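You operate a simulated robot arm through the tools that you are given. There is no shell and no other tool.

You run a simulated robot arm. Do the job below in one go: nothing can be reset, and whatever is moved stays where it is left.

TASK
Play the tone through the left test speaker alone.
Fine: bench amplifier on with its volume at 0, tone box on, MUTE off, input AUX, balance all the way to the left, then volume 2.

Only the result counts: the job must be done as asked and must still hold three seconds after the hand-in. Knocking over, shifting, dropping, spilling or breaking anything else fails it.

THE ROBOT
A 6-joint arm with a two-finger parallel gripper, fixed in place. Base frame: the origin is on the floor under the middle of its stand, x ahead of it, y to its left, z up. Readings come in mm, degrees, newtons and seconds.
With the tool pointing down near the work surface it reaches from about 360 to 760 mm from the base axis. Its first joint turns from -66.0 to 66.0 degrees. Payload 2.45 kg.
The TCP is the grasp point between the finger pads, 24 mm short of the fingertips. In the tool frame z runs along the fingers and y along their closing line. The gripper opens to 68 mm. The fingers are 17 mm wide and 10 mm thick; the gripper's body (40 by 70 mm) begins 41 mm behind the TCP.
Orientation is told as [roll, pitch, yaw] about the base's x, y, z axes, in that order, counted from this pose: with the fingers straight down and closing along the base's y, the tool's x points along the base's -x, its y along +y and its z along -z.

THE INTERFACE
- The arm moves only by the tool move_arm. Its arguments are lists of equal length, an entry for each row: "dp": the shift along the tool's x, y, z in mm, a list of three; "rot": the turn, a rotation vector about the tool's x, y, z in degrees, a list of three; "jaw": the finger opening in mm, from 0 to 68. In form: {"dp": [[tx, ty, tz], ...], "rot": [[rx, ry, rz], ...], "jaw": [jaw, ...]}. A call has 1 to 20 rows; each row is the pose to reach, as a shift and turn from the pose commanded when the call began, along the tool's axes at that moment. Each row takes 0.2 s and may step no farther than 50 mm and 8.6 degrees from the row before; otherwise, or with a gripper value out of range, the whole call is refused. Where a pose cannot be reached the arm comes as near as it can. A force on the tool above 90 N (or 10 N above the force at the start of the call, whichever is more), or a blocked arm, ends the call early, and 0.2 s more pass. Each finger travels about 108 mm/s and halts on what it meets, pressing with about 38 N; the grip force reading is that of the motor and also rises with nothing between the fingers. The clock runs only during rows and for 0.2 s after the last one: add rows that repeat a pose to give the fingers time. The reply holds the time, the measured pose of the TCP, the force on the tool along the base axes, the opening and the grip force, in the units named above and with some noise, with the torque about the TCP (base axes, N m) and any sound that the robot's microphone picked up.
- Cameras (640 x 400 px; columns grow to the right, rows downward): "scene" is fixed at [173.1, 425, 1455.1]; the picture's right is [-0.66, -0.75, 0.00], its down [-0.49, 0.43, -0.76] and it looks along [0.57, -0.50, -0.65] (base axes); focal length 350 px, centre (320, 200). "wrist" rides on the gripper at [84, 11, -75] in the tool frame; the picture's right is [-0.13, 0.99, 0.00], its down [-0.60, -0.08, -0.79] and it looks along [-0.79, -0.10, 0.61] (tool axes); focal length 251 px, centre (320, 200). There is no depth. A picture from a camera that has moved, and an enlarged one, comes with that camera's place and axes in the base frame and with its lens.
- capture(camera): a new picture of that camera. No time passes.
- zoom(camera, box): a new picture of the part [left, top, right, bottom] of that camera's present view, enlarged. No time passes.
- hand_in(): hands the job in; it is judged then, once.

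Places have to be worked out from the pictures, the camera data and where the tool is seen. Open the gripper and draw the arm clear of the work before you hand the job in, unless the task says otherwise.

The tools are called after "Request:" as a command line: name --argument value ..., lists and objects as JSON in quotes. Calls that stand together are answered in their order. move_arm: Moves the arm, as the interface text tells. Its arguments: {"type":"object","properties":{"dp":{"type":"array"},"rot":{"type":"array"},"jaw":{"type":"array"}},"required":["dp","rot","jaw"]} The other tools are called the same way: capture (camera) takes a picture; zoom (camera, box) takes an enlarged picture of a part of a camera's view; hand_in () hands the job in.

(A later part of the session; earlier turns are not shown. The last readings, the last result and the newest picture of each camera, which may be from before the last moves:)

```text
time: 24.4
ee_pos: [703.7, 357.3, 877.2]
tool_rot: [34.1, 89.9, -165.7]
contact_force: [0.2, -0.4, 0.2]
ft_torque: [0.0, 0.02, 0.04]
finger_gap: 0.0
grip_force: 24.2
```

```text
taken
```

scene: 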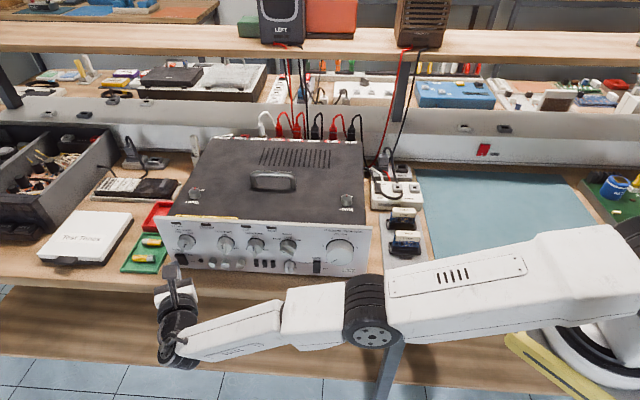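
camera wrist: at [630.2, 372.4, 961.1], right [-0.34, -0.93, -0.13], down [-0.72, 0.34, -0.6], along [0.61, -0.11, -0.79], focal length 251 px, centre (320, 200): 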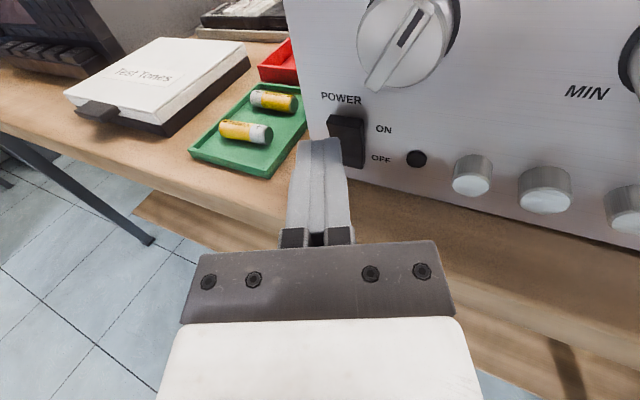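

Fingertips are 20 mm in front of the ON end. I take a close look before pressing.

Request:
zoom --camera "wrist" --box '[280, 80, 420, 180]'

```text
4.00 times, centred on (350, 130) of wrist
camera zoom: at [630.2, 372.4, 961.1], right [-0.34, -0.93, -0.13], down [-0.72, 0.34, -0.6], along [0.61, -0.11, -0.79], focal length 1006 px, centre (200, 480)
```

zoom: 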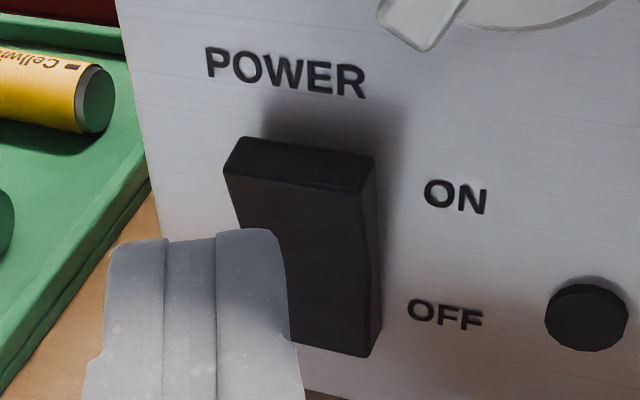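

The rocker spans z≈841–878 and the tip sits at its upper half. I advance 16 mm along the normal to near contact, watching the force.

Request:
move_arm --dp '[[0, 2.5, 5.4], [0, 5.1, 10.9], [0, 5.9, 12.7], [0, 6.8, 14.5]]' --rot '[[0, 0, 0], [0, 0, 0], [0, 0, 0], [0, 0, 0]]' --jaw '[0, 0, 0, 0]'

Request:
zoom --camera "wrist" --box '[280, 80, 420, 180]'

```text
time: 25.4
ee_pos: [714.8, 346.7, 877.7]
tool_rot: [-0.7, 89.9, 159.2]
contact_force: [-0.3, 0.9, 0.2]
ft_torque: [-0.01, 0.01, 0.0]
finger_gap: 0.3
grip_force: 24.1
```

```text
4.00 times, centred on (350, 130) of wrist
camera zoom: at [640.7, 361.7, 961.5], right [-0.34, -0.93, -0.13], down [-0.72, 0.35, -0.6], along [0.61, -0.11, -0.79], focal length 1006 px, centre (200, 480)
```

zoom: 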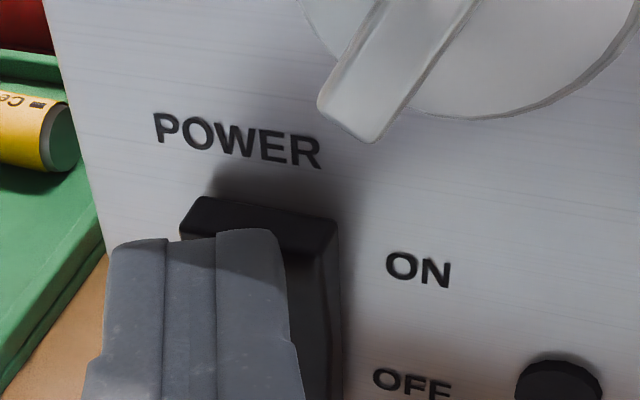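

No contact yet (tip corner at f≈286). I push on in small steps.

Request:
move_arm --dp '[[0, 0.63, 1.36], [0, 1.27, 2.72], [0, 1.7, 3.6]]' --rot '[[0, 0, 0], [0, 0, 0], [0, 0, 0]]' --jaw '[0, 0, 0]'

Request:
zoom --camera "wrist" --box '[280, 80, 420, 180]'

```text
time: 26.2
ee_pos: [716.3, 344.7, 876.3]
tool_rot: [28.7, 89.9, -171.1]
contact_force: [-19.1, 3.5, 2.7]
ft_torque: [-0.02, 0.1, -0.25]
finger_gap: 0.0
grip_force: 23.2
```

```text
4.00 times, centred on (350, 130) of wrist
camera zoom: at [641.7, 360.5, 961.0], right [-0.34, -0.93, -0.13], down [-0.72, 0.34, -0.6], along [0.61, -0.11, -0.79], focal length 1006 px, centre (200, 480)
```

zoom: 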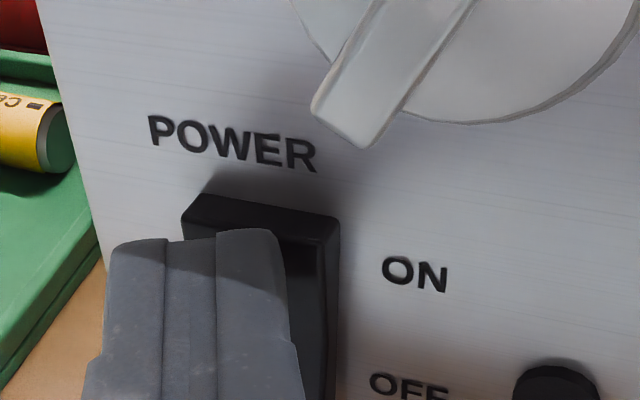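

Contact with ~19 N. I press a little further in small steps.

Request:
move_arm --dp '[[0, 0.42, 0.9], [0, 0.85, 1.8]]' --rot '[[0, 0, 0], [0, 0, 0]]' --jaw '[0, 0]'

Request:
zoom --camera "wrist" --box '[280, 80, 420, 180]'

```text
time: 26.8
ee_pos: [716.0, 345.7, 875.8]
tool_rot: [30.9, 89.8, -168.9]
contact_force: [-37.0, 9.7, 2.9]
ft_torque: [-0.03, 0.21, -0.5]
finger_gap: 0.0
grip_force: 23.9
```

```text
4.00 times, centred on (350, 130) of wrist
camera zoom: at [642.1, 360.5, 961.0], right [-0.33, -0.93, -0.13], down [-0.72, 0.34, -0.6], along [0.61, -0.11, -0.79], focal length 1006 px, centre (200, 480)
```

zoom: 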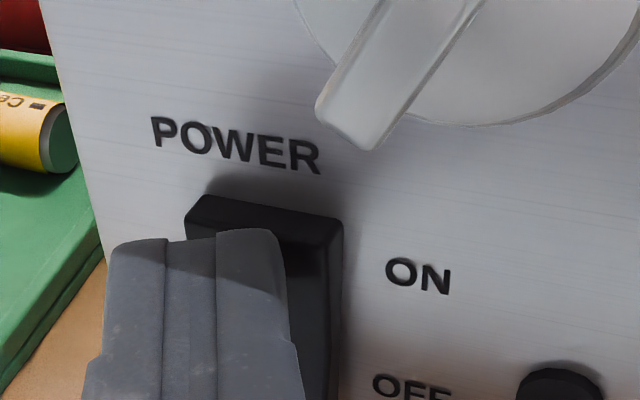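

Force is 38 N with no clear switching yet. Before pressing more I check from the fixed camera that the amplifier itself has not moved.

Request:
zoom --camera "scene" --box '[150, 200, 390, 290]'

Request:
zoom --camera "scene" --box '[150, 230, 230, 280]'

Request:
capture --camera "wrist"

```text
2.67 times, centred on (270, 245) of scene
camera zoom: at [172.1, 425.2, 1455.2], right [-0.66, -0.75, 0.0], down [-0.49, 0.43, -0.76], along [0.57, -0.5, -0.65], focal length 932 px, centre (453, 80)
```

zoom: 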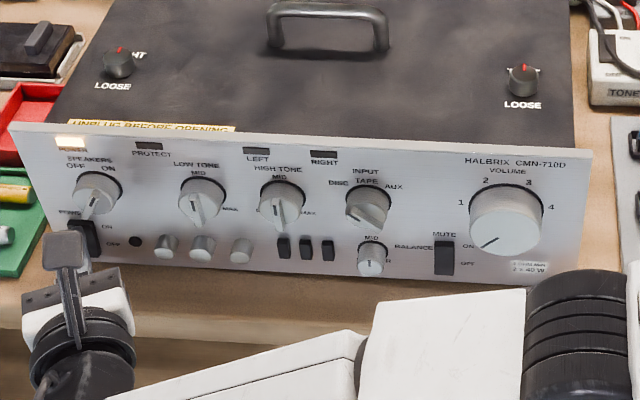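

```text
8.00 times, centred on (190, 255) of scene
camera zoom: at [172.1, 425.2, 1455.2], right [-0.66, -0.75, 0.0], down [-0.49, 0.43, -0.76], along [0.57, -0.5, -0.65], focal length 2796 px, centre (1360, -240)
```

zoom: 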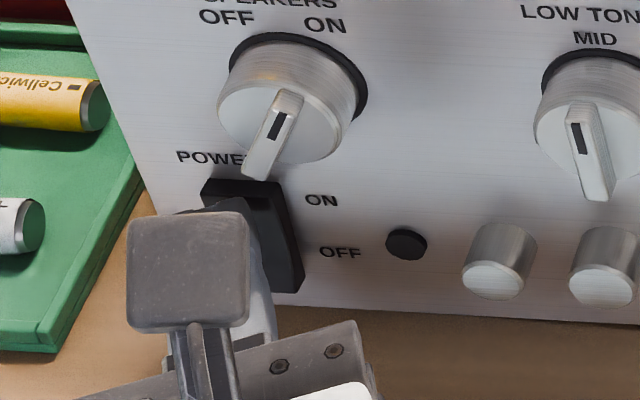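

```text
taken
camera wrist: at [642.1, 360.5, 961.0], right [-0.33, -0.93, -0.13], down [-0.72, 0.34, -0.6], along [0.61, -0.11, -0.79], focal length 251 px, centre (320, 200)
```

wrist: 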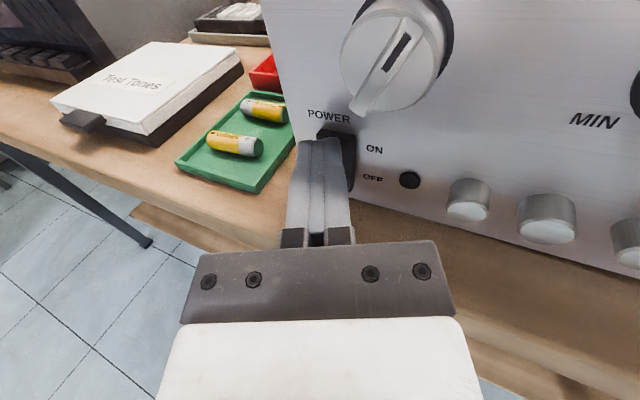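

The POWER lamp is lit, the amplifier has not moved, and the volume pointer reads 0. I retreat from the rocker, then lift while turning the tool to point down.

Request:
move_arm --dp '[[0, -8.5, -18.1], [0, -19, -40.8], [0, -29.6, -63.4], [15, -17, -69], [31, -5, -75], [46, 7.5, -81], [62, 20, -86], [77, 32, -92], [93, 44.5, -98], [108, 57, -104], [124, 69, -110], [139, 82, -115], [155, 94, -121], [170, 106, -127]]' --rot '[[0, 0, 0], [0, 0, 0], [0, 0, 0], [0, -8.2, 0], [0, -16.4, 0], [0, -24.6, 0], [0, -32.8, 0], [0, -41, 0], [0, -49.2, 0], [0, -57.4, 0], [0, -65.6, 0], [0, -73.8, 0], [0, -82, 0], [0, -90, 0]]' --jaw '[0, 0, 0, 0, 0, 0, 0, 0, 0, 0, 0, 0, 0, 0]'

Request:
capture --camera "wrist"

Request:
capture --camera "scene"

```text
time: 29.8
ee_pos: [564.5, 285.0, 1046.6]
tool_rot: [0.0, -0.3, 160.0]
contact_force: [0.1, -0.9, 1.1]
ft_torque: [0.03, 0.04, 0.02]
finger_gap: 0.4
grip_force: 23.8
```

```text
taken
camera wrist: at [640.3, 245.2, 1121.7], right [-0.46, -0.89, 0.0], down [-0.54, 0.28, 0.8], along [-0.71, 0.37, -0.61], focal length 251 px, centre (320, 200)
```

wrist: 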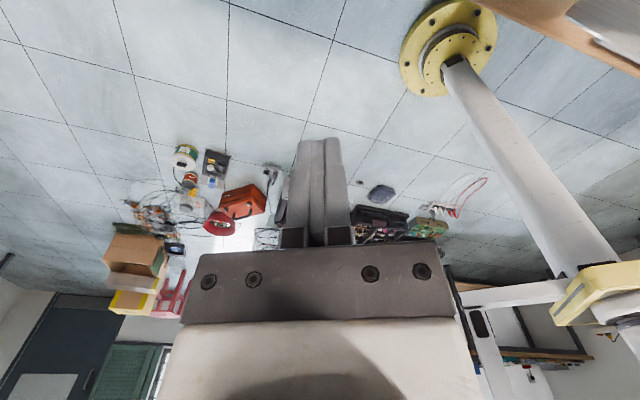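

```text
taken
```

scene: 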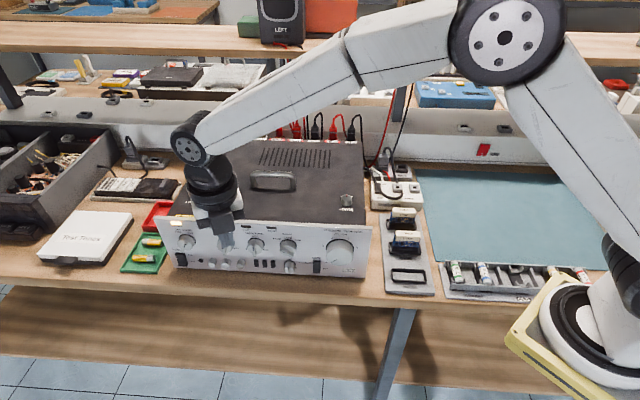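

Tool is down at yaw 160°. I now rotate back about the tool axis (+205° in two calls) while traversing high over to the tone box; first 102°, raising 70 mm and moving part of the way.

Request:
move_arm --dp '[[0, 0, -25], [0, 0, -50], [0, 0, -70], [7, 19, -70], [14, 38, -70], [20, 58, -70], [27, 77, -70], [34, 96, -70], [41, 116, -70], [47, 135, -70], [54, 154, -70], [61, 173.5, -70]]' --rot '[[0, 0, 8.5], [0, 0, 17], [0, 0, 25.5], [0, 0, 34], [0, 0, 42.5], [0, 0, 51], [0, 0, 59.5], [0, 0, 68], [0, 0, 76.5], [0, 0, 85], [0, 0, 93.5], [0, 0, 102]]' --jaw '[0, 0, 0, 0, 0, 0, 0, 0, 0, 0, 0, 0]'

```text
time: 32.4
ee_pos: [564.2, 101.9, 1116.2]
tool_rot: [0.1, 0.0, 57.8]
contact_force: [-0.2, 0.5, -0.1]
ft_torque: [-0.01, 0.0, -0.05]
finger_gap: 0.0
grip_force: 23.5
```

On track at (564, 102, 1116). Continue the traverse and rotation to above the tone box.

Request:
move_arm --dp '[[20, -12, 0], [39, -24, 0], [59, -36, 0], [79, -48, 0], [99, -60, 0], [118, -72, 0], [138, -84, 0], [158, -96, 0], [177, -108, 0], [197, -120, 0], [217, -132, 0], [236.6, -144.1, 0]]' --rot '[[0, 0, 8.55], [0, 0, 17.1], [0, 0, 25.7], [0, 0, 34.2], [0, 0, 42.8], [0, 0, 51.3], [0, 0, 59.9], [0, 0, 68.4], [0, 0, 77], [0, 0, 85.5], [0, 0, 94.1], [0, 0, 102.6]]' --jaw '[0, 0, 0, 0, 0, 0, 0, 0, 0, 0, 0, 0]'

Request:
capture --camera "wrist"

Request:
capture --camera "scene"

```text
time: 35.0
ee_pos: [557.5, -174.2, 1118.0]
tool_rot: [-0.1, 0.2, -44.8]
contact_force: [0.0, -0.4, 0.4]
ft_torque: [-0.01, 0.02, 0.05]
finger_gap: 0.2
grip_force: 23.3
```

```text
taken
camera wrist: at [506.1, -107.2, 1193.6], right [0.79, 0.61, 0.0], down [0.38, -0.48, 0.79], along [0.48, -0.63, -0.61], focal length 251 px, centre (320, 200)
```

wrist: 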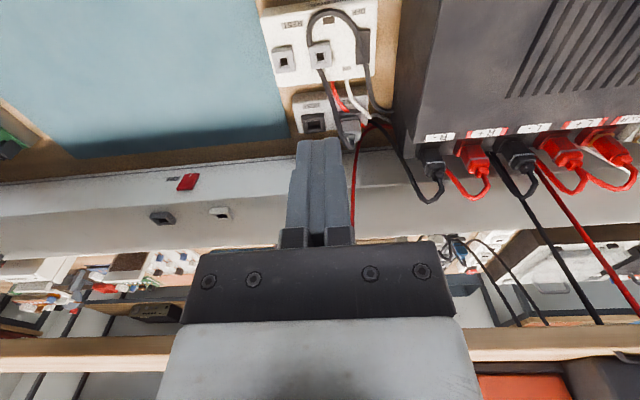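

```text
taken
```

scene: 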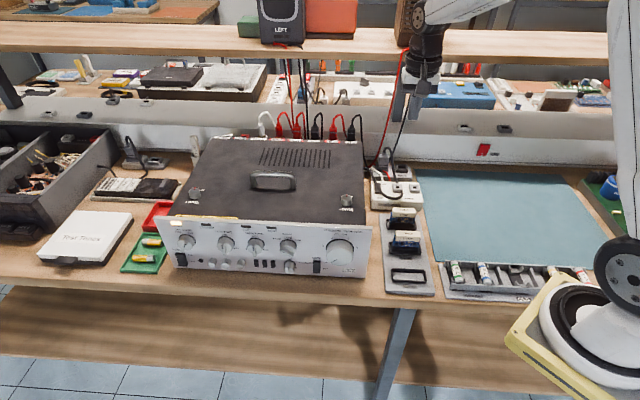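

The tone box is at the top of the wrist view. I enlarge it.

Request:
zoom --camera "wrist" --box '[250, 0, 410, 100]'

Request:
zoom --camera "scene" --box '[360, 150, 440, 200]'

```text
4.00 times, centred on (330, 50) of wrist
camera zoom: at [506.1, -107.2, 1193.6], right [0.79, 0.61, 0.0], down [0.38, -0.48, 0.79], along [0.48, -0.63, -0.61], focal length 1006 px, centre (280, 800)
```

zoom: 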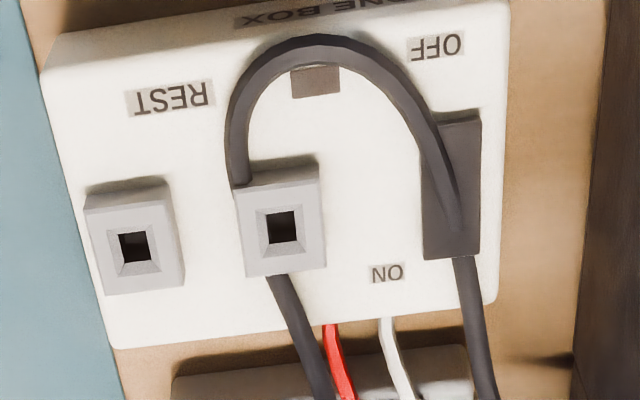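

```text
8.00 times, centred on (400, 175) of scene
camera zoom: at [173.1, 425.0, 1455.1], right [-0.66, -0.75, 0.0], down [-0.49, 0.43, -0.76], along [0.57, -0.5, -0.65], focal length 2796 px, centre (-320, 400)
```

zoom: 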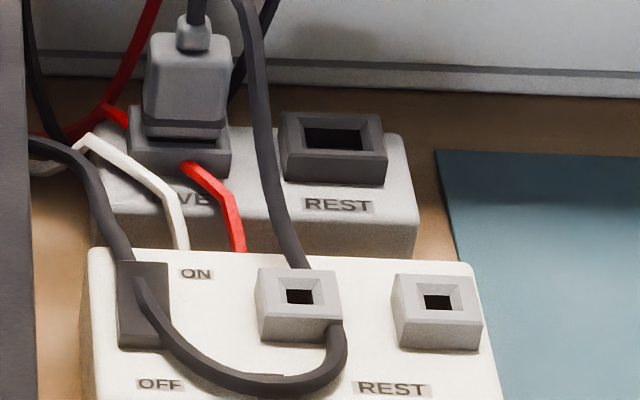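

The tone-box rocker lies at p≈317, f≈552–586 (ON at the rear), top z≈868, with a black cable draped across it. I lower the camera for a closer look before deciding how to press.

Request:
move_arm --dp '[[0, 0, 40], [0, 0, 80], [0, 0, 115]]' --rot '[[0, 0, 0], [0, 0, 0], [0, 0, 0]]' --jaw '[0, 0, 0]'

Request:
capture --camera "wrist"

Request:
zoom --camera "wrist" --box '[260, 60, 420, 160]'

Request:
zoom --camera "wrist" --box '[340, 60, 420, 110]'

```text
time: 35.8
ee_pos: [558.8, -173.1, 999.2]
tool_rot: [-0.1, 0.1, -44.6]
contact_force: [-0.7, 0.5, -0.6]
ft_torque: [-0.01, 0.01, 0.02]
finger_gap: 0.0
grip_force: 23.6
```

```text
taken
camera wrist: at [507.0, -106.5, 1075.9], right [0.79, 0.62, 0.0], down [0.38, -0.48, 0.79], along [0.49, -0.62, -0.61], focal length 251 px, centre (320, 200)
```

wrist: 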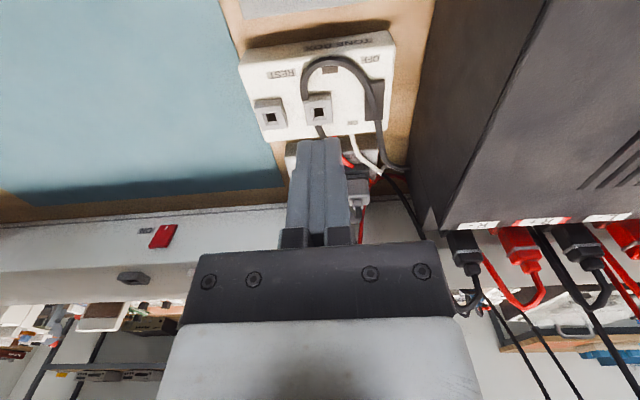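

```text
4.00 times, centred on (340, 110) of wrist
camera zoom: at [507.0, -106.5, 1075.9], right [0.79, 0.62, 0.0], down [0.38, -0.48, 0.79], along [0.49, -0.62, -0.61], focal length 1006 px, centre (240, 560)
```

zoom: 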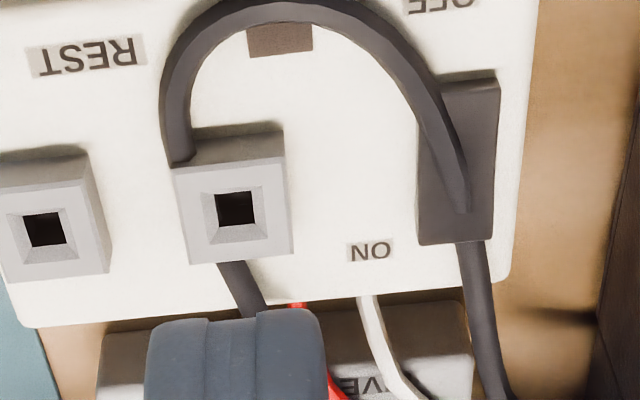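

```text
8.00 times, centred on (380, 85) of wrist
camera zoom: at [507.0, -106.5, 1075.9], right [0.79, 0.62, 0.0], down [0.38, -0.48, 0.79], along [0.49, -0.62, -0.61], focal length 2012 px, centre (-160, 1120)
```

zoom: 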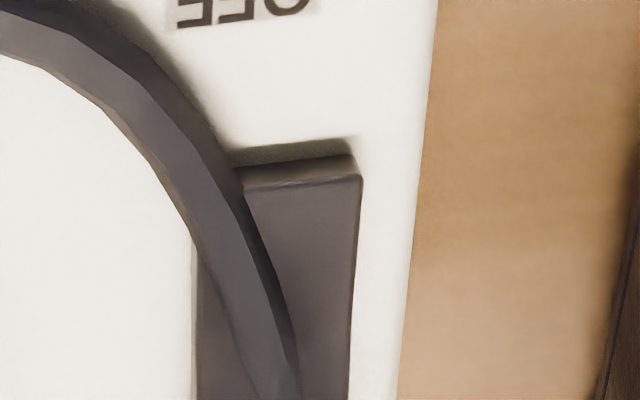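

The cable mesh simply passes through the rocker, so it looks purely visual; the ON end is at the rear (f≈580, p≈317, z≈865). I position above it at z≈1000, rolled -90° so the narrow side of the gripper faces the amplifier.

Request:
move_arm --dp '[[-6, 4, 0], [-12, 8, 0], [-18, 12, 0], [-24, 16, 0], [-30, 20, 0], [-36, 24, 0], [-42, 28, 0], [-48, 32, 0], [-54, 36, 0], [-60, 40, 0], [-64.5, 44.1, 0]]' --rot '[[0, 0, -8.2], [0, 0, -16.4], [0, 0, -24.6], [0, 0, -32.8], [0, 0, -41], [0, 0, -49.2], [0, 0, -57.4], [0, 0, -65.6], [0, 0, -73.8], [0, 0, -82], [0, 0, -90]]' --jaw '[0, 0, 0, 0, 0, 0, 0, 0, 0, 0, 0]'

Request:
capture --camera "wrist"

Request:
capture --camera "scene"

```text
time: 38.2
ee_pos: [635.9, -187.5, 1001.6]
tool_rot: [0.0, 0.1, 45.6]
contact_force: [-0.2, -0.4, 0.7]
ft_torque: [0.04, -0.01, 0.01]
finger_gap: 0.0
grip_force: 23.6
```

```text
taken
camera wrist: at [569.4, -240.8, 1076.7], right [-0.62, 0.79, 0.0], down [0.48, 0.38, 0.79], along [0.62, 0.49, -0.61], focal length 251 px, centre (320, 200)
```

wrist: 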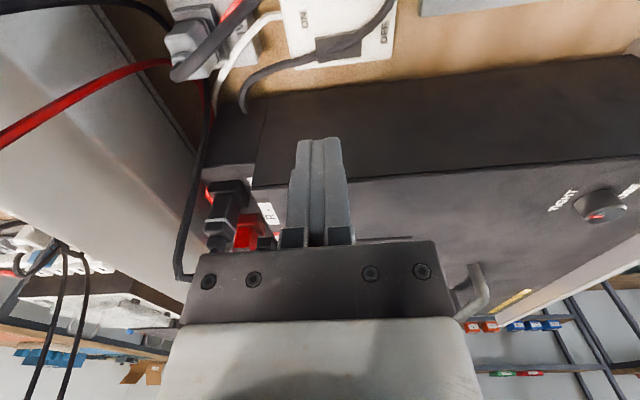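

```text
taken
```

scene: 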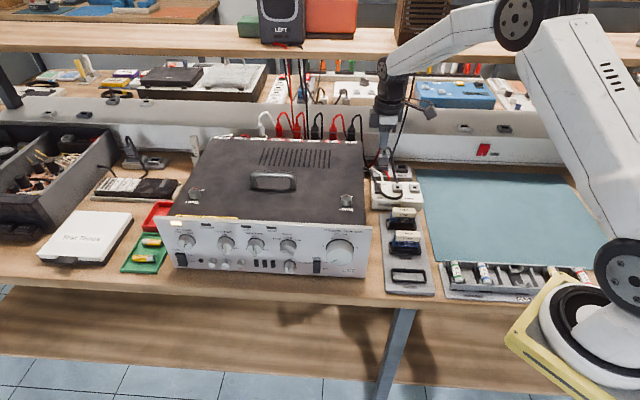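

Positioned above the switch. I zoom on the rocker, seen now from its side.

Request:
zoom --camera "wrist" --box '[280, 10, 410, 90]'

Request:
zoom --camera "scene" --box '[360, 120, 440, 200]'

```text
4.92 times, centred on (345, 50) of wrist
camera zoom: at [569.4, -240.8, 1076.7], right [-0.62, 0.79, 0.0], down [0.48, 0.38, 0.79], along [0.62, 0.49, -0.61], focal length 1238 px, centre (197, 938)
```

zoom: 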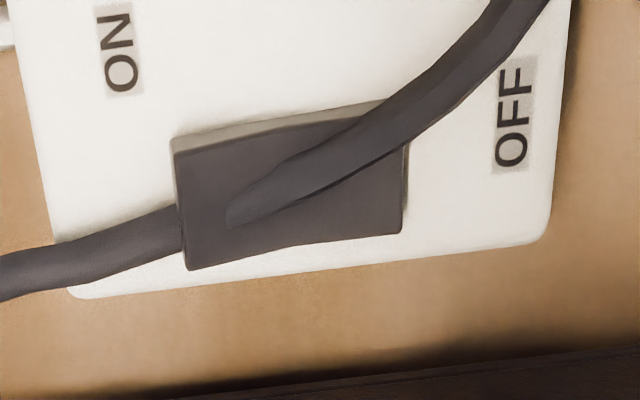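

```text
5.00 times, centred on (400, 160) of scene
camera zoom: at [173.1, 425.0, 1455.1], right [-0.66, -0.75, 0.0], down [-0.49, 0.43, -0.76], along [0.57, -0.5, -0.65], focal length 1748 px, centre (-80, 400)
```

zoom: 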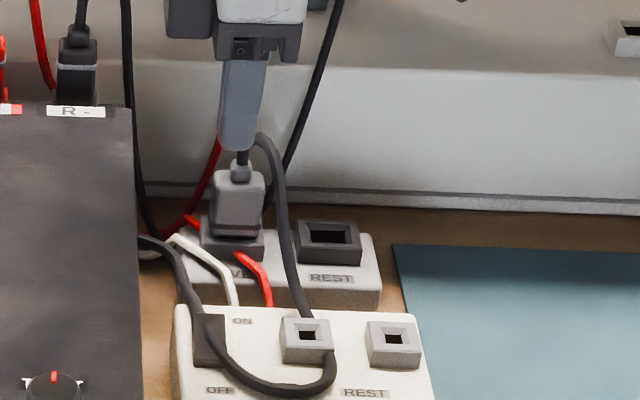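

The ON end is raised (switch is OFF), rocker centre p≈316, f 550–585, and the amplifier side is ~55 mm away, so I can go straight down with the tool vertical. I descend to just above the ON end.

Request:
move_arm --dp '[[0, 0, 35], [0, 0, 70], [0, 0, 95], [0, 0, 103]]' --rot '[[0, 0, 0], [0, 0, 0], [0, 0, 0], [0, 0, 0]]' --jaw '[0, 0, 0, 0]'

Request:
capture --camera "wrist"

Request:
zoom --camera "scene" --box '[360, 130, 440, 210]'

```text
time: 39.2
ee_pos: [634.7, -189.1, 899.2]
tool_rot: [0.1, -0.1, 45.4]
contact_force: [-0.8, -0.3, 0.0]
ft_torque: [0.02, 0.01, 0.01]
finger_gap: 0.2
grip_force: 23.4
```

```text
taken
camera wrist: at [568.4, -242.0, 975.0], right [-0.62, 0.79, 0.0], down [0.48, 0.37, 0.79], along [0.62, 0.49, -0.61], focal length 251 px, centre (320, 200)
```

wrist: 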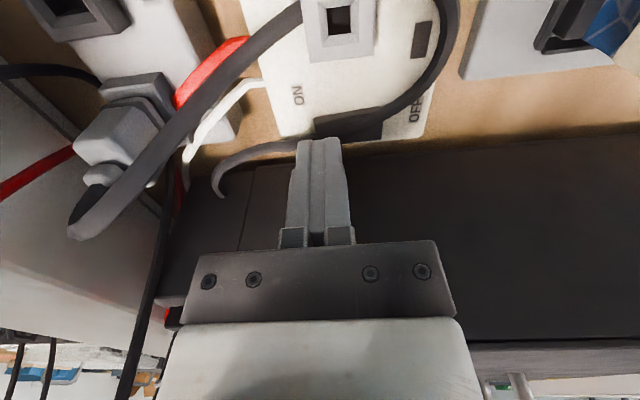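

```text
5.00 times, centred on (400, 170) of scene
camera zoom: at [173.1, 425.0, 1455.1], right [-0.66, -0.75, 0.0], down [-0.49, 0.43, -0.76], along [0.57, -0.5, -0.65], focal length 1748 px, centre (-80, 350)
```

zoom: 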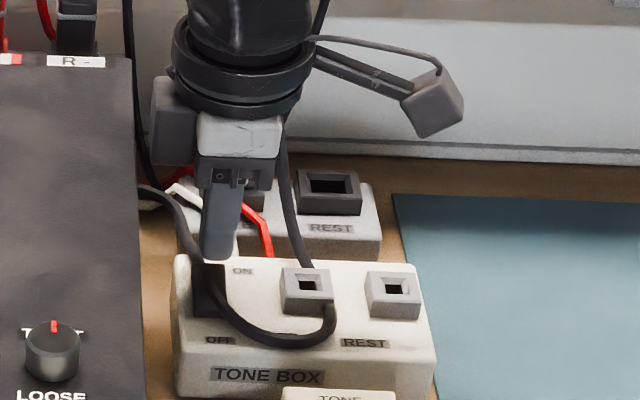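

Tips about 8 mm above the rocker. A close-up to verify alignment over the ON half.

Request:
zoom --camera "wrist" --box '[260, 70, 420, 170]'

```text
4.00 times, centred on (340, 120) of wrist
camera zoom: at [568.4, -242.0, 975.0], right [-0.62, 0.79, 0.0], down [0.48, 0.37, 0.79], along [0.62, 0.49, -0.61], focal length 1006 px, centre (240, 520)
```

zoom: 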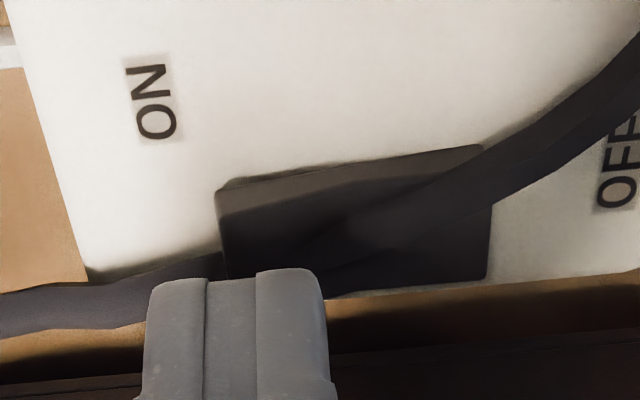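

Alignment over the ON end is good. I press down slowly.

Request:
move_arm --dp '[[0, 0, 4], [0, 0, 6], [0, 0, 8]]' --rot '[[0, 0, 0], [0, 0, 0], [0, 0, 0]]' --jaw '[0, 0, 0]'

Request:
zoom --camera "wrist" --box '[260, 0, 460, 170]'

```text
time: 40.0
ee_pos: [635.8, -188.7, 892.2]
tool_rot: [0.0, 0.2, 45.4]
contact_force: [0.6, 0.0, -0.2]
ft_torque: [-0.03, -0.03, -0.04]
finger_gap: 0.0
grip_force: 23.0
```

```text
2.35 times, centred on (360, 85) of wrist
camera zoom: at [568.6, -241.3, 967.0], right [-0.62, 0.79, 0.0], down [0.48, 0.37, 0.79], along [0.62, 0.49, -0.61], focal length 592 px, centre (226, 471)
```

zoom: 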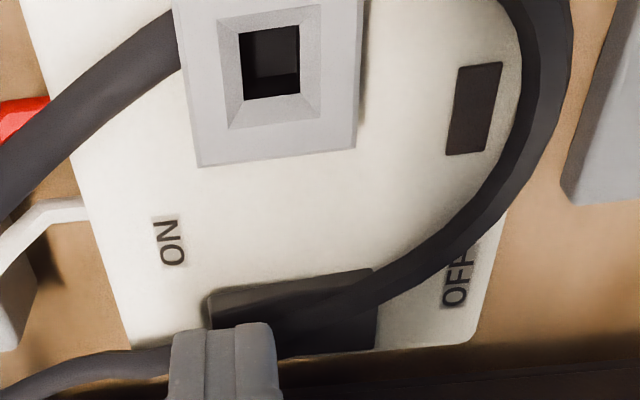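

No contact yet at tip z≈868; the lamp window is dark. I continue in small steps.

Request:
move_arm --dp '[[0, 0, 1.5], [0, 0, 3], [0, 0, 4]]' --rot '[[0, 0, 0], [0, 0, 0], [0, 0, 0]]' --jaw '[0, 0, 0]'

Request:
zoom --camera "wrist" --box '[260, 0, 460, 170]'

```text
time: 40.8
ee_pos: [634.7, -188.7, 887.8]
tool_rot: [0.2, 0.1, 45.4]
contact_force: [-5.7, 0.5, 11.1]
ft_torque: [0.08, 0.19, 0.01]
finger_gap: 0.2
grip_force: 23.5
```

```text
2.35 times, centred on (360, 85) of wrist
camera zoom: at [568.5, -241.4, 963.3], right [-0.62, 0.79, 0.0], down [0.48, 0.37, 0.79], along [0.62, 0.49, -0.61], focal length 592 px, centre (226, 471)
```

zoom: 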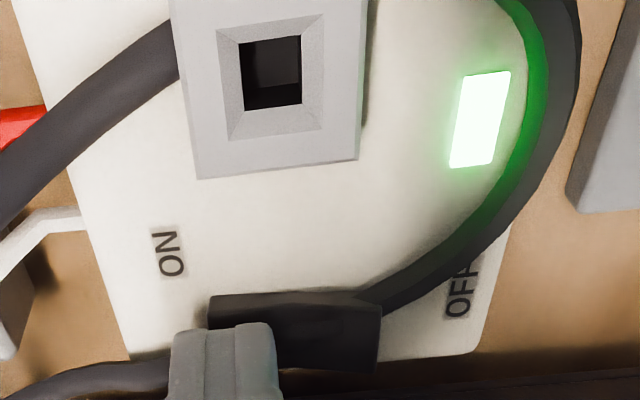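

The green lamp is lit: tone box on. I lift straight up and verify that it stays lit.

Request:
move_arm --dp '[[0, 0, -20], [0, 0, -60], [0, 0, -105], [0, 0, -150], [0, 0, -195], [0, 0, -230]]' --rot '[[0, 0, 0], [0, 0, 0], [0, 0, 0], [0, 0, 0], [0, 0, 0], [0, 0, 0]]' --jaw '[0, 0, 0, 0, 0, 0]'

Request:
capture --camera "wrist"

Request:
capture --camera "scene"

```text
time: 42.2
ee_pos: [634.6, -188.6, 1117.9]
tool_rot: [0.1, 0.1, 45.4]
contact_force: [-0.7, 0.0, -0.8]
ft_torque: [0.01, -0.03, 0.01]
finger_gap: 0.0
grip_force: 23.3
```

```text
taken
camera wrist: at [567.7, -240.9, 1193.9], right [-0.62, 0.79, 0.0], down [0.48, 0.37, 0.79], along [0.62, 0.49, -0.61], focal length 251 px, centre (320, 200)
```

wrist: 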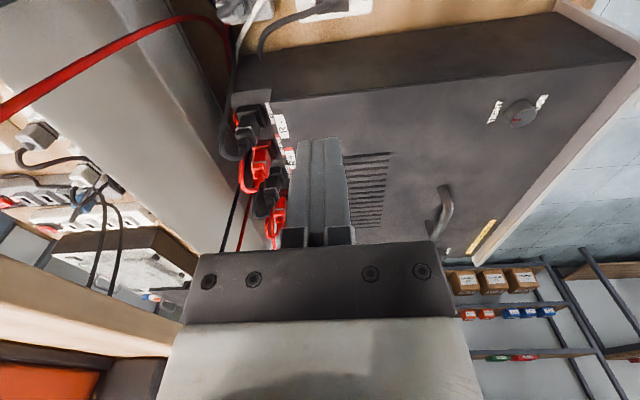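

```text
taken
```

scene: 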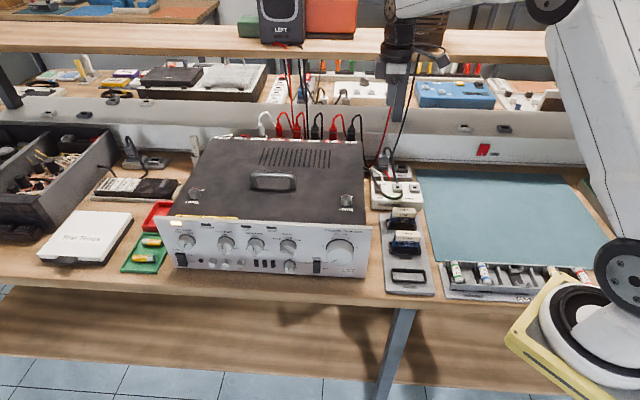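

Tone box stays on as far as seen. I now traverse back over the amplifier to the front of the panel, rolling another -90° (camera will end on top when the tool is horizontal).

Request:
move_arm --dp '[[-15, 36, 0], [-30, 71, 0], [-44, 107, 0], [-59, 143, 0], [-74, 178, 0], [-89, 214, 0], [-104, 249, 0], [-119, 285, 0], [-133, 321, 0], [-148, 356, 0], [-163, 392, 0]]' --rot '[[0, 0, -8.2], [0, 0, -16.4], [0, 0, -24.6], [0, 0, -32.8], [0, 0, -41], [0, 0, -49.2], [0, 0, -57.4], [0, 0, -65.6], [0, 0, -73.8], [0, 0, -82], [0, 0, -90.4]]' --jaw '[0, 0, 0, 0, 0, 0, 0, 0, 0, 0, 0]'

Request:
zoom --camera "scene" --box '[360, 150, 440, 220]'

```text
time: 44.6
ee_pos: [471.1, 200.9, 1115.3]
tool_rot: [0.1, 0.0, 135.9]
contact_force: [-0.1, -0.4, 0.5]
ft_torque: [0.01, 0.01, -0.01]
finger_gap: 0.1
grip_force: 23.4
```

```text
5.71 times, centred on (400, 185) of scene
camera zoom: at [173.2, 425.0, 1455.1], right [-0.66, -0.75, 0.0], down [-0.49, 0.43, -0.76], along [0.57, -0.5, -0.65], focal length 1997 px, centre (-137, 286)
```

zoom: 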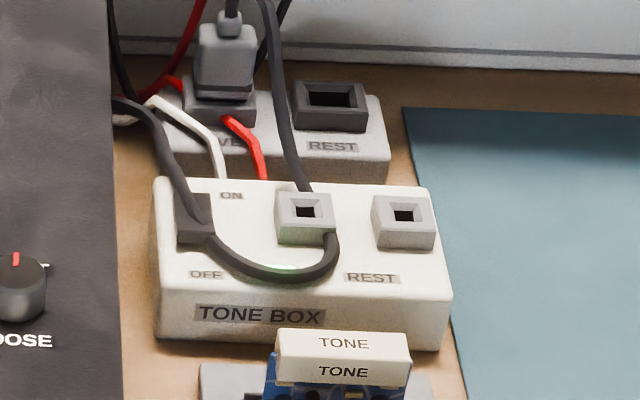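

The tone box lamp still glows and the box has not moved. Now I pitch the tool up to horizontal and lower it in front of the panel.

Request:
move_arm --dp '[[0, 0, 19.5], [0, 0, 39], [0, 0, 58.5], [0, 0, 78], [0, 0, 97.5], [0, 0, 117], [0, 0, 136.5], [0, 0, 156], [0, 0, 175.5], [0, 0, 195], [0, 0, 215]]' --rot '[[0, 8.2, 0], [0, 16.4, 0], [0, 24.6, 0], [0, 32.8, 0], [0, 41, 0], [0, 49.2, 0], [0, 57.4, 0], [0, 65.6, 0], [0, 73.8, 0], [0, 82, 0], [0, 90, 0]]' --jaw '[0, 0, 0, 0, 0, 0, 0, 0, 0, 0, 0]'

Request:
capture --camera "wrist"

```text
time: 47.0
ee_pos: [471.4, 202.3, 902.8]
tool_rot: [-97.5, 90.0, 38.3]
contact_force: [0.4, 0.3, 0.2]
ft_torque: [-0.04, -0.04, 0.04]
finger_gap: 0.0
grip_force: 24.2
```

```text
taken
camera wrist: at [408.9, 247.1, 985.9], right [-0.69, -0.71, -0.13], down [-0.51, 0.61, -0.6], along [0.51, -0.35, -0.79], focal length 251 px, centre (320, 200)
```

wrist: 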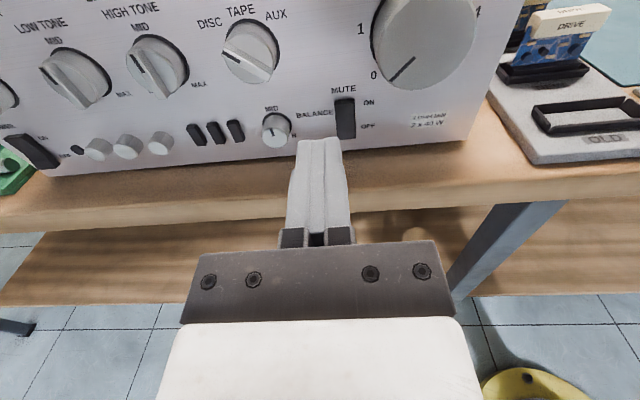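

Upright view of the right half. I zoom in on MUTE, INPUT and BALANCE.

Request:
zoom --camera "wrist" --box '[250, 80, 390, 168]'

Request:
zoom --camera "wrist" --box '[180, 0, 320, 88]'

```text
4.55 times, centred on (320, 124) of wrist
camera zoom: at [408.9, 247.1, 985.9], right [-0.69, -0.71, -0.13], down [-0.51, 0.61, -0.6], along [0.51, -0.35, -0.79], focal length 1143 px, centre (320, 546)
```

zoom: 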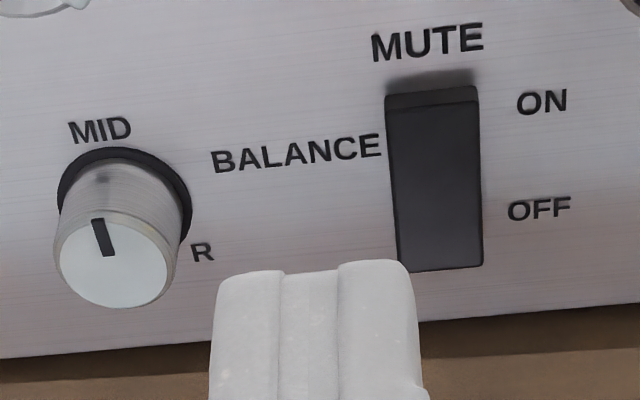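

```text
4.55 times, centred on (250, 44) of wrist
camera zoom: at [408.9, 247.1, 985.9], right [-0.69, -0.71, -0.13], down [-0.51, 0.61, -0.6], along [0.51, -0.35, -0.79], focal length 1143 px, centre (638, 909)
```

zoom: 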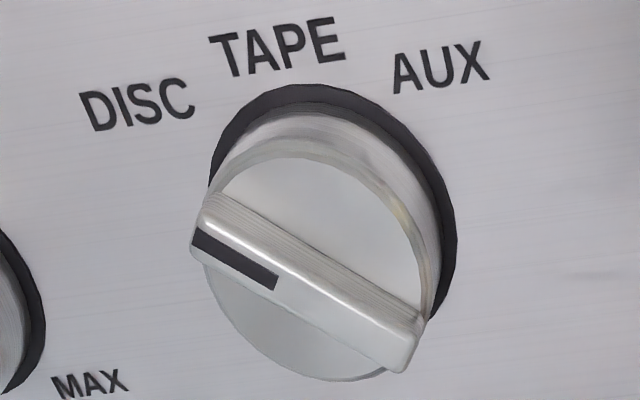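

MUTE: rocker p≈462, z 844–877, OFF (lower) end protruding to f≈286. I go to a standoff in front of its lower half with a 10° lean.

Request:
move_arm --dp '[[-27, 4, 10], [-53.8, 8, 25], [-53.8, 10.4, 45], [-53.8, 10.4, 56.1]]' --rot '[[-3, 0, 0], [-6, 0, 0], [-9, 0, 0], [-11, 0, 0]]' --jaw '[0, 0, 0, 0]'

Request:
capture --camera "wrist"

Request:
zoom --camera "wrist" --box '[250, 80, 390, 168]'

```text
time: 48.0
ee_pos: [503.8, 156.0, 847.7]
tool_rot: [45.1, 89.9, 170.0]
contact_force: [-0.6, -0.5, 0.4]
ft_torque: [0.0, 0.01, 0.04]
finger_gap: 0.0
grip_force: 24.4
```

```text
taken
camera wrist: at [451.4, 211.4, 932.8], right [-0.81, -0.57, -0.13], down [-0.39, 0.7, -0.6], along [0.43, -0.44, -0.79], focal length 251 px, centre (320, 200)
```

wrist: 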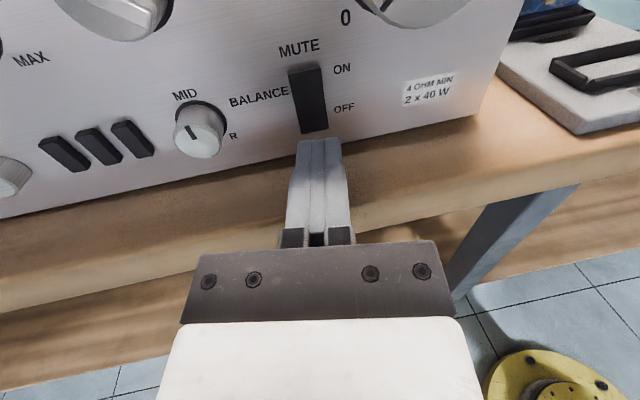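

```text
4.55 times, centred on (320, 124) of wrist
camera zoom: at [451.4, 211.4, 932.8], right [-0.81, -0.57, -0.13], down [-0.39, 0.7, -0.6], along [0.43, -0.44, -0.79], focal length 1143 px, centre (320, 546)
```

zoom: 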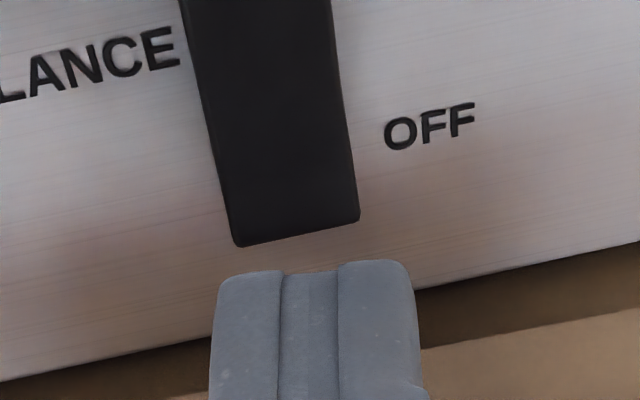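

Tip is aligned with the lower (OFF) end, 15 mm away. I advance 14 mm, then in small steps.

Request:
move_arm --dp '[[0, -1.2, 6.9], [0, -2.1, 11.8], [0, -2.4, 13.8]]' --rot '[[0, 0, 0], [0, 0, 0], [0, 0, 0]]' --jaw '[0, 0, 0]'

Request:
zoom --camera "wrist" --box '[250, 60, 390, 148]'

```text
time: 48.8
ee_pos: [513.1, 145.8, 848.4]
tool_rot: [35.3, 89.9, 160.0]
contact_force: [-0.9, -0.4, -0.2]
ft_torque: [0.0, -0.04, 0.02]
finger_gap: 0.0
grip_force: 23.5
```

```text
4.55 times, centred on (320, 104) of wrist
camera zoom: at [461.5, 201.5, 933.1], right [-0.81, -0.57, -0.13], down [-0.39, 0.7, -0.6], along [0.43, -0.44, -0.79], focal length 1143 px, centre (320, 636)
```

zoom: 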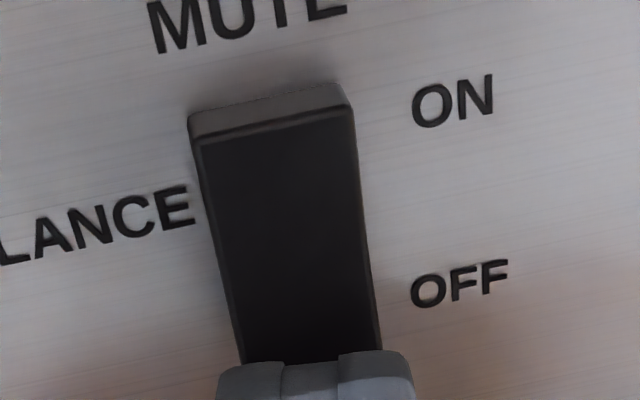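

Tip corner at f≈285, no force yet. Continue in small steps.

Request:
move_arm --dp '[[0, -0.26, 1.48], [0, -0.52, 2.95], [0, -0.7, 3.94]]' --rot '[[0, 0, 0], [0, 0, 0], [0, 0, 0]]' --jaw '[0, 0, 0]'

Request:
zoom --camera "wrist" --box '[250, 60, 390, 148]'

```text
time: 49.6
ee_pos: [514.8, 143.8, 848.7]
tool_rot: [45.4, 89.9, 170.3]
contact_force: [-13.8, 13.9, -1.8]
ft_torque: [-0.08, -0.09, 0.04]
finger_gap: 0.1
grip_force: 23.8
```

```text
4.55 times, centred on (320, 104) of wrist
camera zoom: at [463.3, 199.4, 933.1], right [-0.81, -0.57, -0.13], down [-0.39, 0.7, -0.6], along [0.43, -0.44, -0.79], focal length 1143 px, centre (320, 636)
```

zoom: 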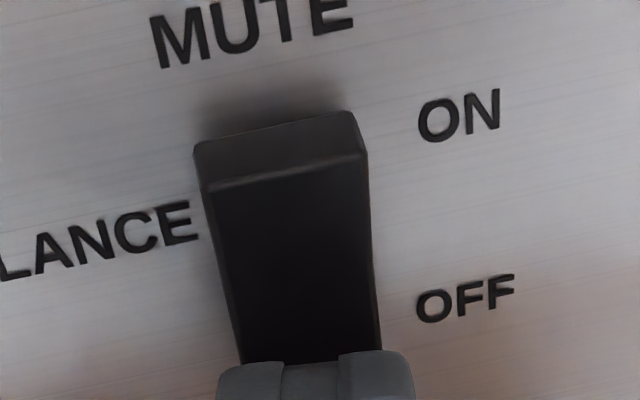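

The ON end has popped out and the reaction is ~20 N, so MUTE has toggled to OFF. I retreat and verify.

Request:
move_arm --dp '[[0, 3.5, -19.7], [0, 7, -39.4], [0, 10.4, -59.1], [0, 13.9, -78.8]]' --rot '[[0, 0, 0], [0, 0, 0], [0, 0, 0], [0, 0, 0]]' --jaw '[0, 0, 0, 0]'

Request:
capture --camera "wrist"

Request:
zoom --camera "wrist" --box '[250, 70, 390, 158]'

```text
time: 50.6
ee_pos: [458.4, 199.6, 850.0]
tool_rot: [42.8, 89.9, 167.6]
contact_force: [0.1, -1.1, -0.8]
ft_torque: [0.0, 0.02, 0.0]
finger_gap: 0.1
grip_force: 23.9
```

```text
taken
camera wrist: at [406.5, 254.7, 934.7], right [-0.81, -0.57, -0.13], down [-0.39, 0.7, -0.6], along [0.43, -0.44, -0.79], focal length 251 px, centre (320, 200)
```

wrist: 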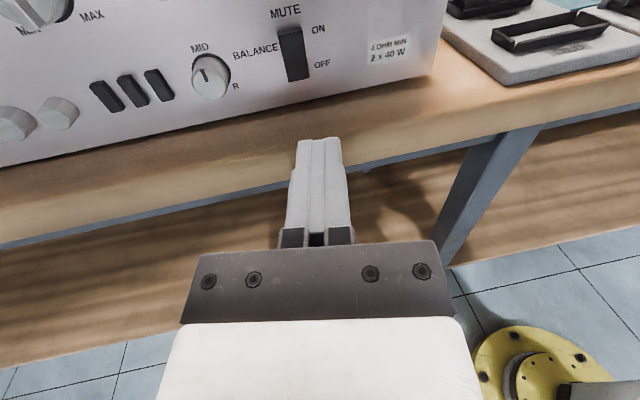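

```text
4.55 times, centred on (320, 114) of wrist
camera zoom: at [406.5, 254.7, 934.7], right [-0.81, -0.57, -0.13], down [-0.39, 0.7, -0.6], along [0.43, -0.44, -0.79], focal length 1143 px, centre (320, 591)
```

zoom: 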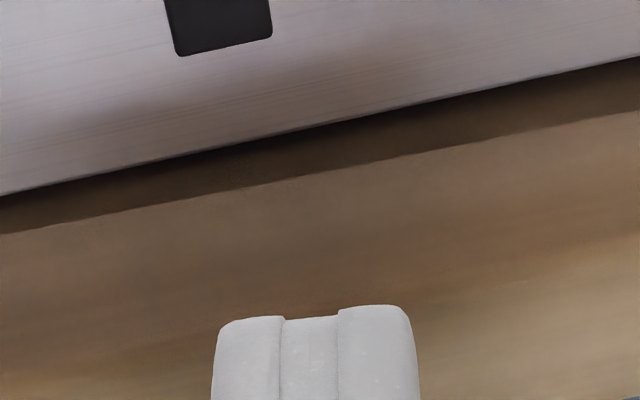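

I verify the MUTE rocker state in an enlarged view before moving on.

Request:
zoom --camera "wrist" --box '[240, 5, 350, 85]'

Request:
zoom --camera "scene" --box '[150, 190, 390, 290]'

```text
5.00 times, centred on (295, 45) of wrist
camera zoom: at [406.5, 254.7, 934.7], right [-0.81, -0.57, -0.13], down [-0.39, 0.7, -0.6], along [0.43, -0.44, -0.79], focal length 1257 px, centre (445, 975)
```

zoom: 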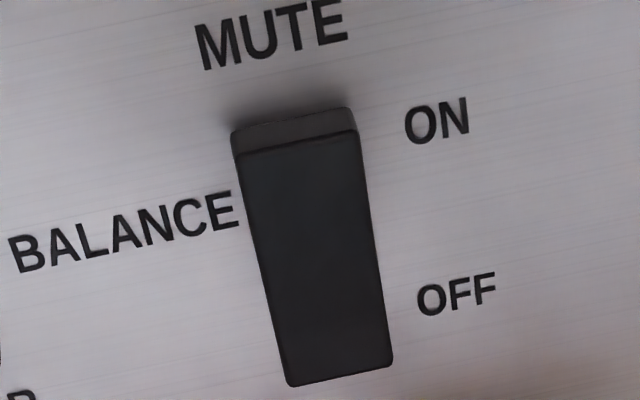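

```text
2.67 times, centred on (270, 240) of scene
camera zoom: at [173.2, 425.0, 1455.1], right [-0.66, -0.75, 0.0], down [-0.49, 0.43, -0.76], along [0.57, -0.5, -0.65], focal length 932 px, centre (453, 93)
```

zoom: 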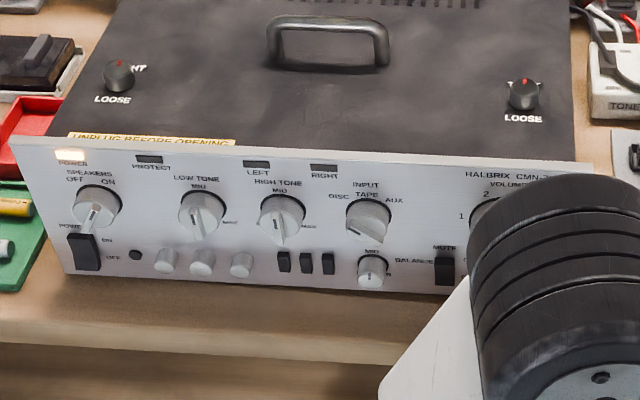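

MUTE's upper (ON) end now stands out ~10 mm, so it is OFF. Next the INPUT knob (p≈520, z≈920, pointer at -54°): I move in front of it, remove the lean, and open the jaw.

Request:
move_arm --dp '[[24, -20, 7], [48, -40, 15], [70, -59.4, 22], [70, -59.4, 22]]' --rot '[[3.4, 0, 0], [6.8, 0, 0], [10.2, 0, 0], [10.2, 0, 0]]' --jaw '[15, 30, 42, 42]'

Request:
capture --camera "wrist"

```text
time: 51.6
ee_pos: [523.6, 216.5, 918.3]
tool_rot: [31.4, 89.9, 166.4]
contact_force: [0.5, 0.5, -0.3]
ft_torque: [0.0, 0.0, 0.0]
finger_gap: 42.1
grip_force: 0.0
```

```text
taken
camera wrist: at [462.9, 261.8, 1003.2], right [-0.7, -0.7, -0.13], down [-0.51, 0.62, -0.6], along [0.5, -0.36, -0.79], focal length 251 px, centre (320, 200)
```

wrist: 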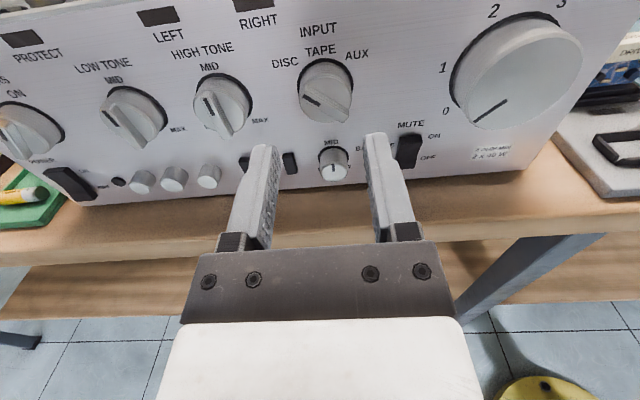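

Now at p=523, z=918 facing INPUT. I zoom to refine the knob's centre and orientation.

Request:
zoom --camera "wrist" --box '[260, 20, 390, 140]'

Request:
zoom --camera "wrist" --box '[230, 120, 430, 200]'

```text
3.33 times, centred on (325, 80) of wrist
camera zoom: at [462.9, 261.8, 1003.2], right [-0.7, -0.7, -0.13], down [-0.51, 0.62, -0.6], along [0.5, -0.36, -0.79], focal length 838 px, centre (303, 600)
```

zoom: 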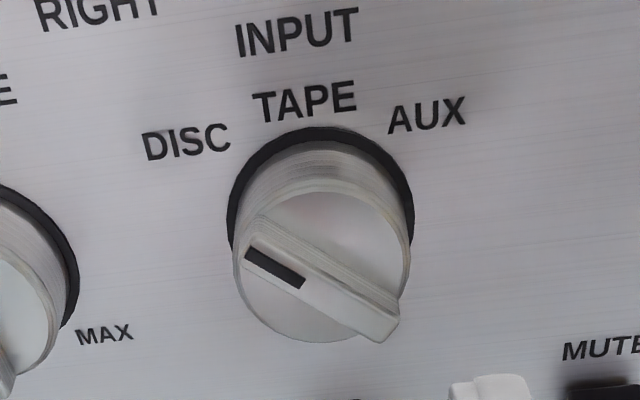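

```text
3.20 times, centred on (330, 160) of wrist
camera zoom: at [462.9, 261.8, 1003.2], right [-0.7, -0.7, -0.13], down [-0.51, 0.62, -0.6], along [0.5, -0.36, -0.79], focal length 805 px, centre (288, 328)
```

zoom: 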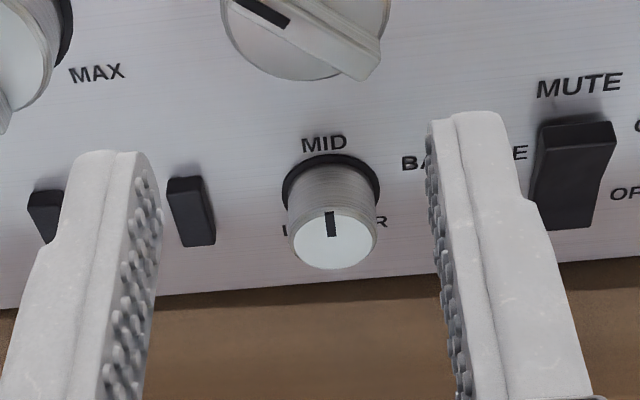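

INPUT axis refined to p≈519.4, z≈921, face f≈280; BALANCE to p≈519.4, z≈859, face f≈280. I pre-rotate 54° CCW so the fingers straddle the pointer bar, and centre on the axis.

Request:
move_arm --dp '[[0.5, 0.6, 3], [1, 1.2, 6], [1.5, 1.8, 9], [2, 2.4, 12], [2.3, 3, 15], [2.5, 3.5, 18], [2.7, 3.9, 20]]' --rot '[[0, 0, -7.7], [0, 0, -15.4], [0, 0, -23.1], [0, 0, -30.8], [0, 0, -38.5], [0, 0, -46.2], [0, 0, -54]]' --jaw '[46, 46, 46, 46, 46, 46, 46]'

Request:
capture --camera "wrist"

```text
time: 53.2
ee_pos: [532.3, 199.3, 920.8]
tool_rot: [89.9, 35.7, -135.1]
contact_force: [0.2, 0.2, -0.2]
ft_torque: [-0.01, -0.01, 0.03]
finger_gap: 45.8
grip_force: 0.0
```

```text
taken
camera wrist: at [523.3, 295.4, 979.1], right [-0.48, -0.49, 0.73], down [-0.88, 0.25, -0.42], along [0.02, -0.84, -0.54], focal length 251 px, centre (320, 200)
```

wrist: 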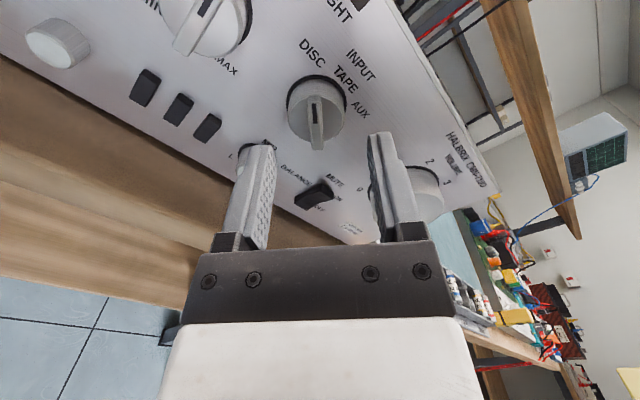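

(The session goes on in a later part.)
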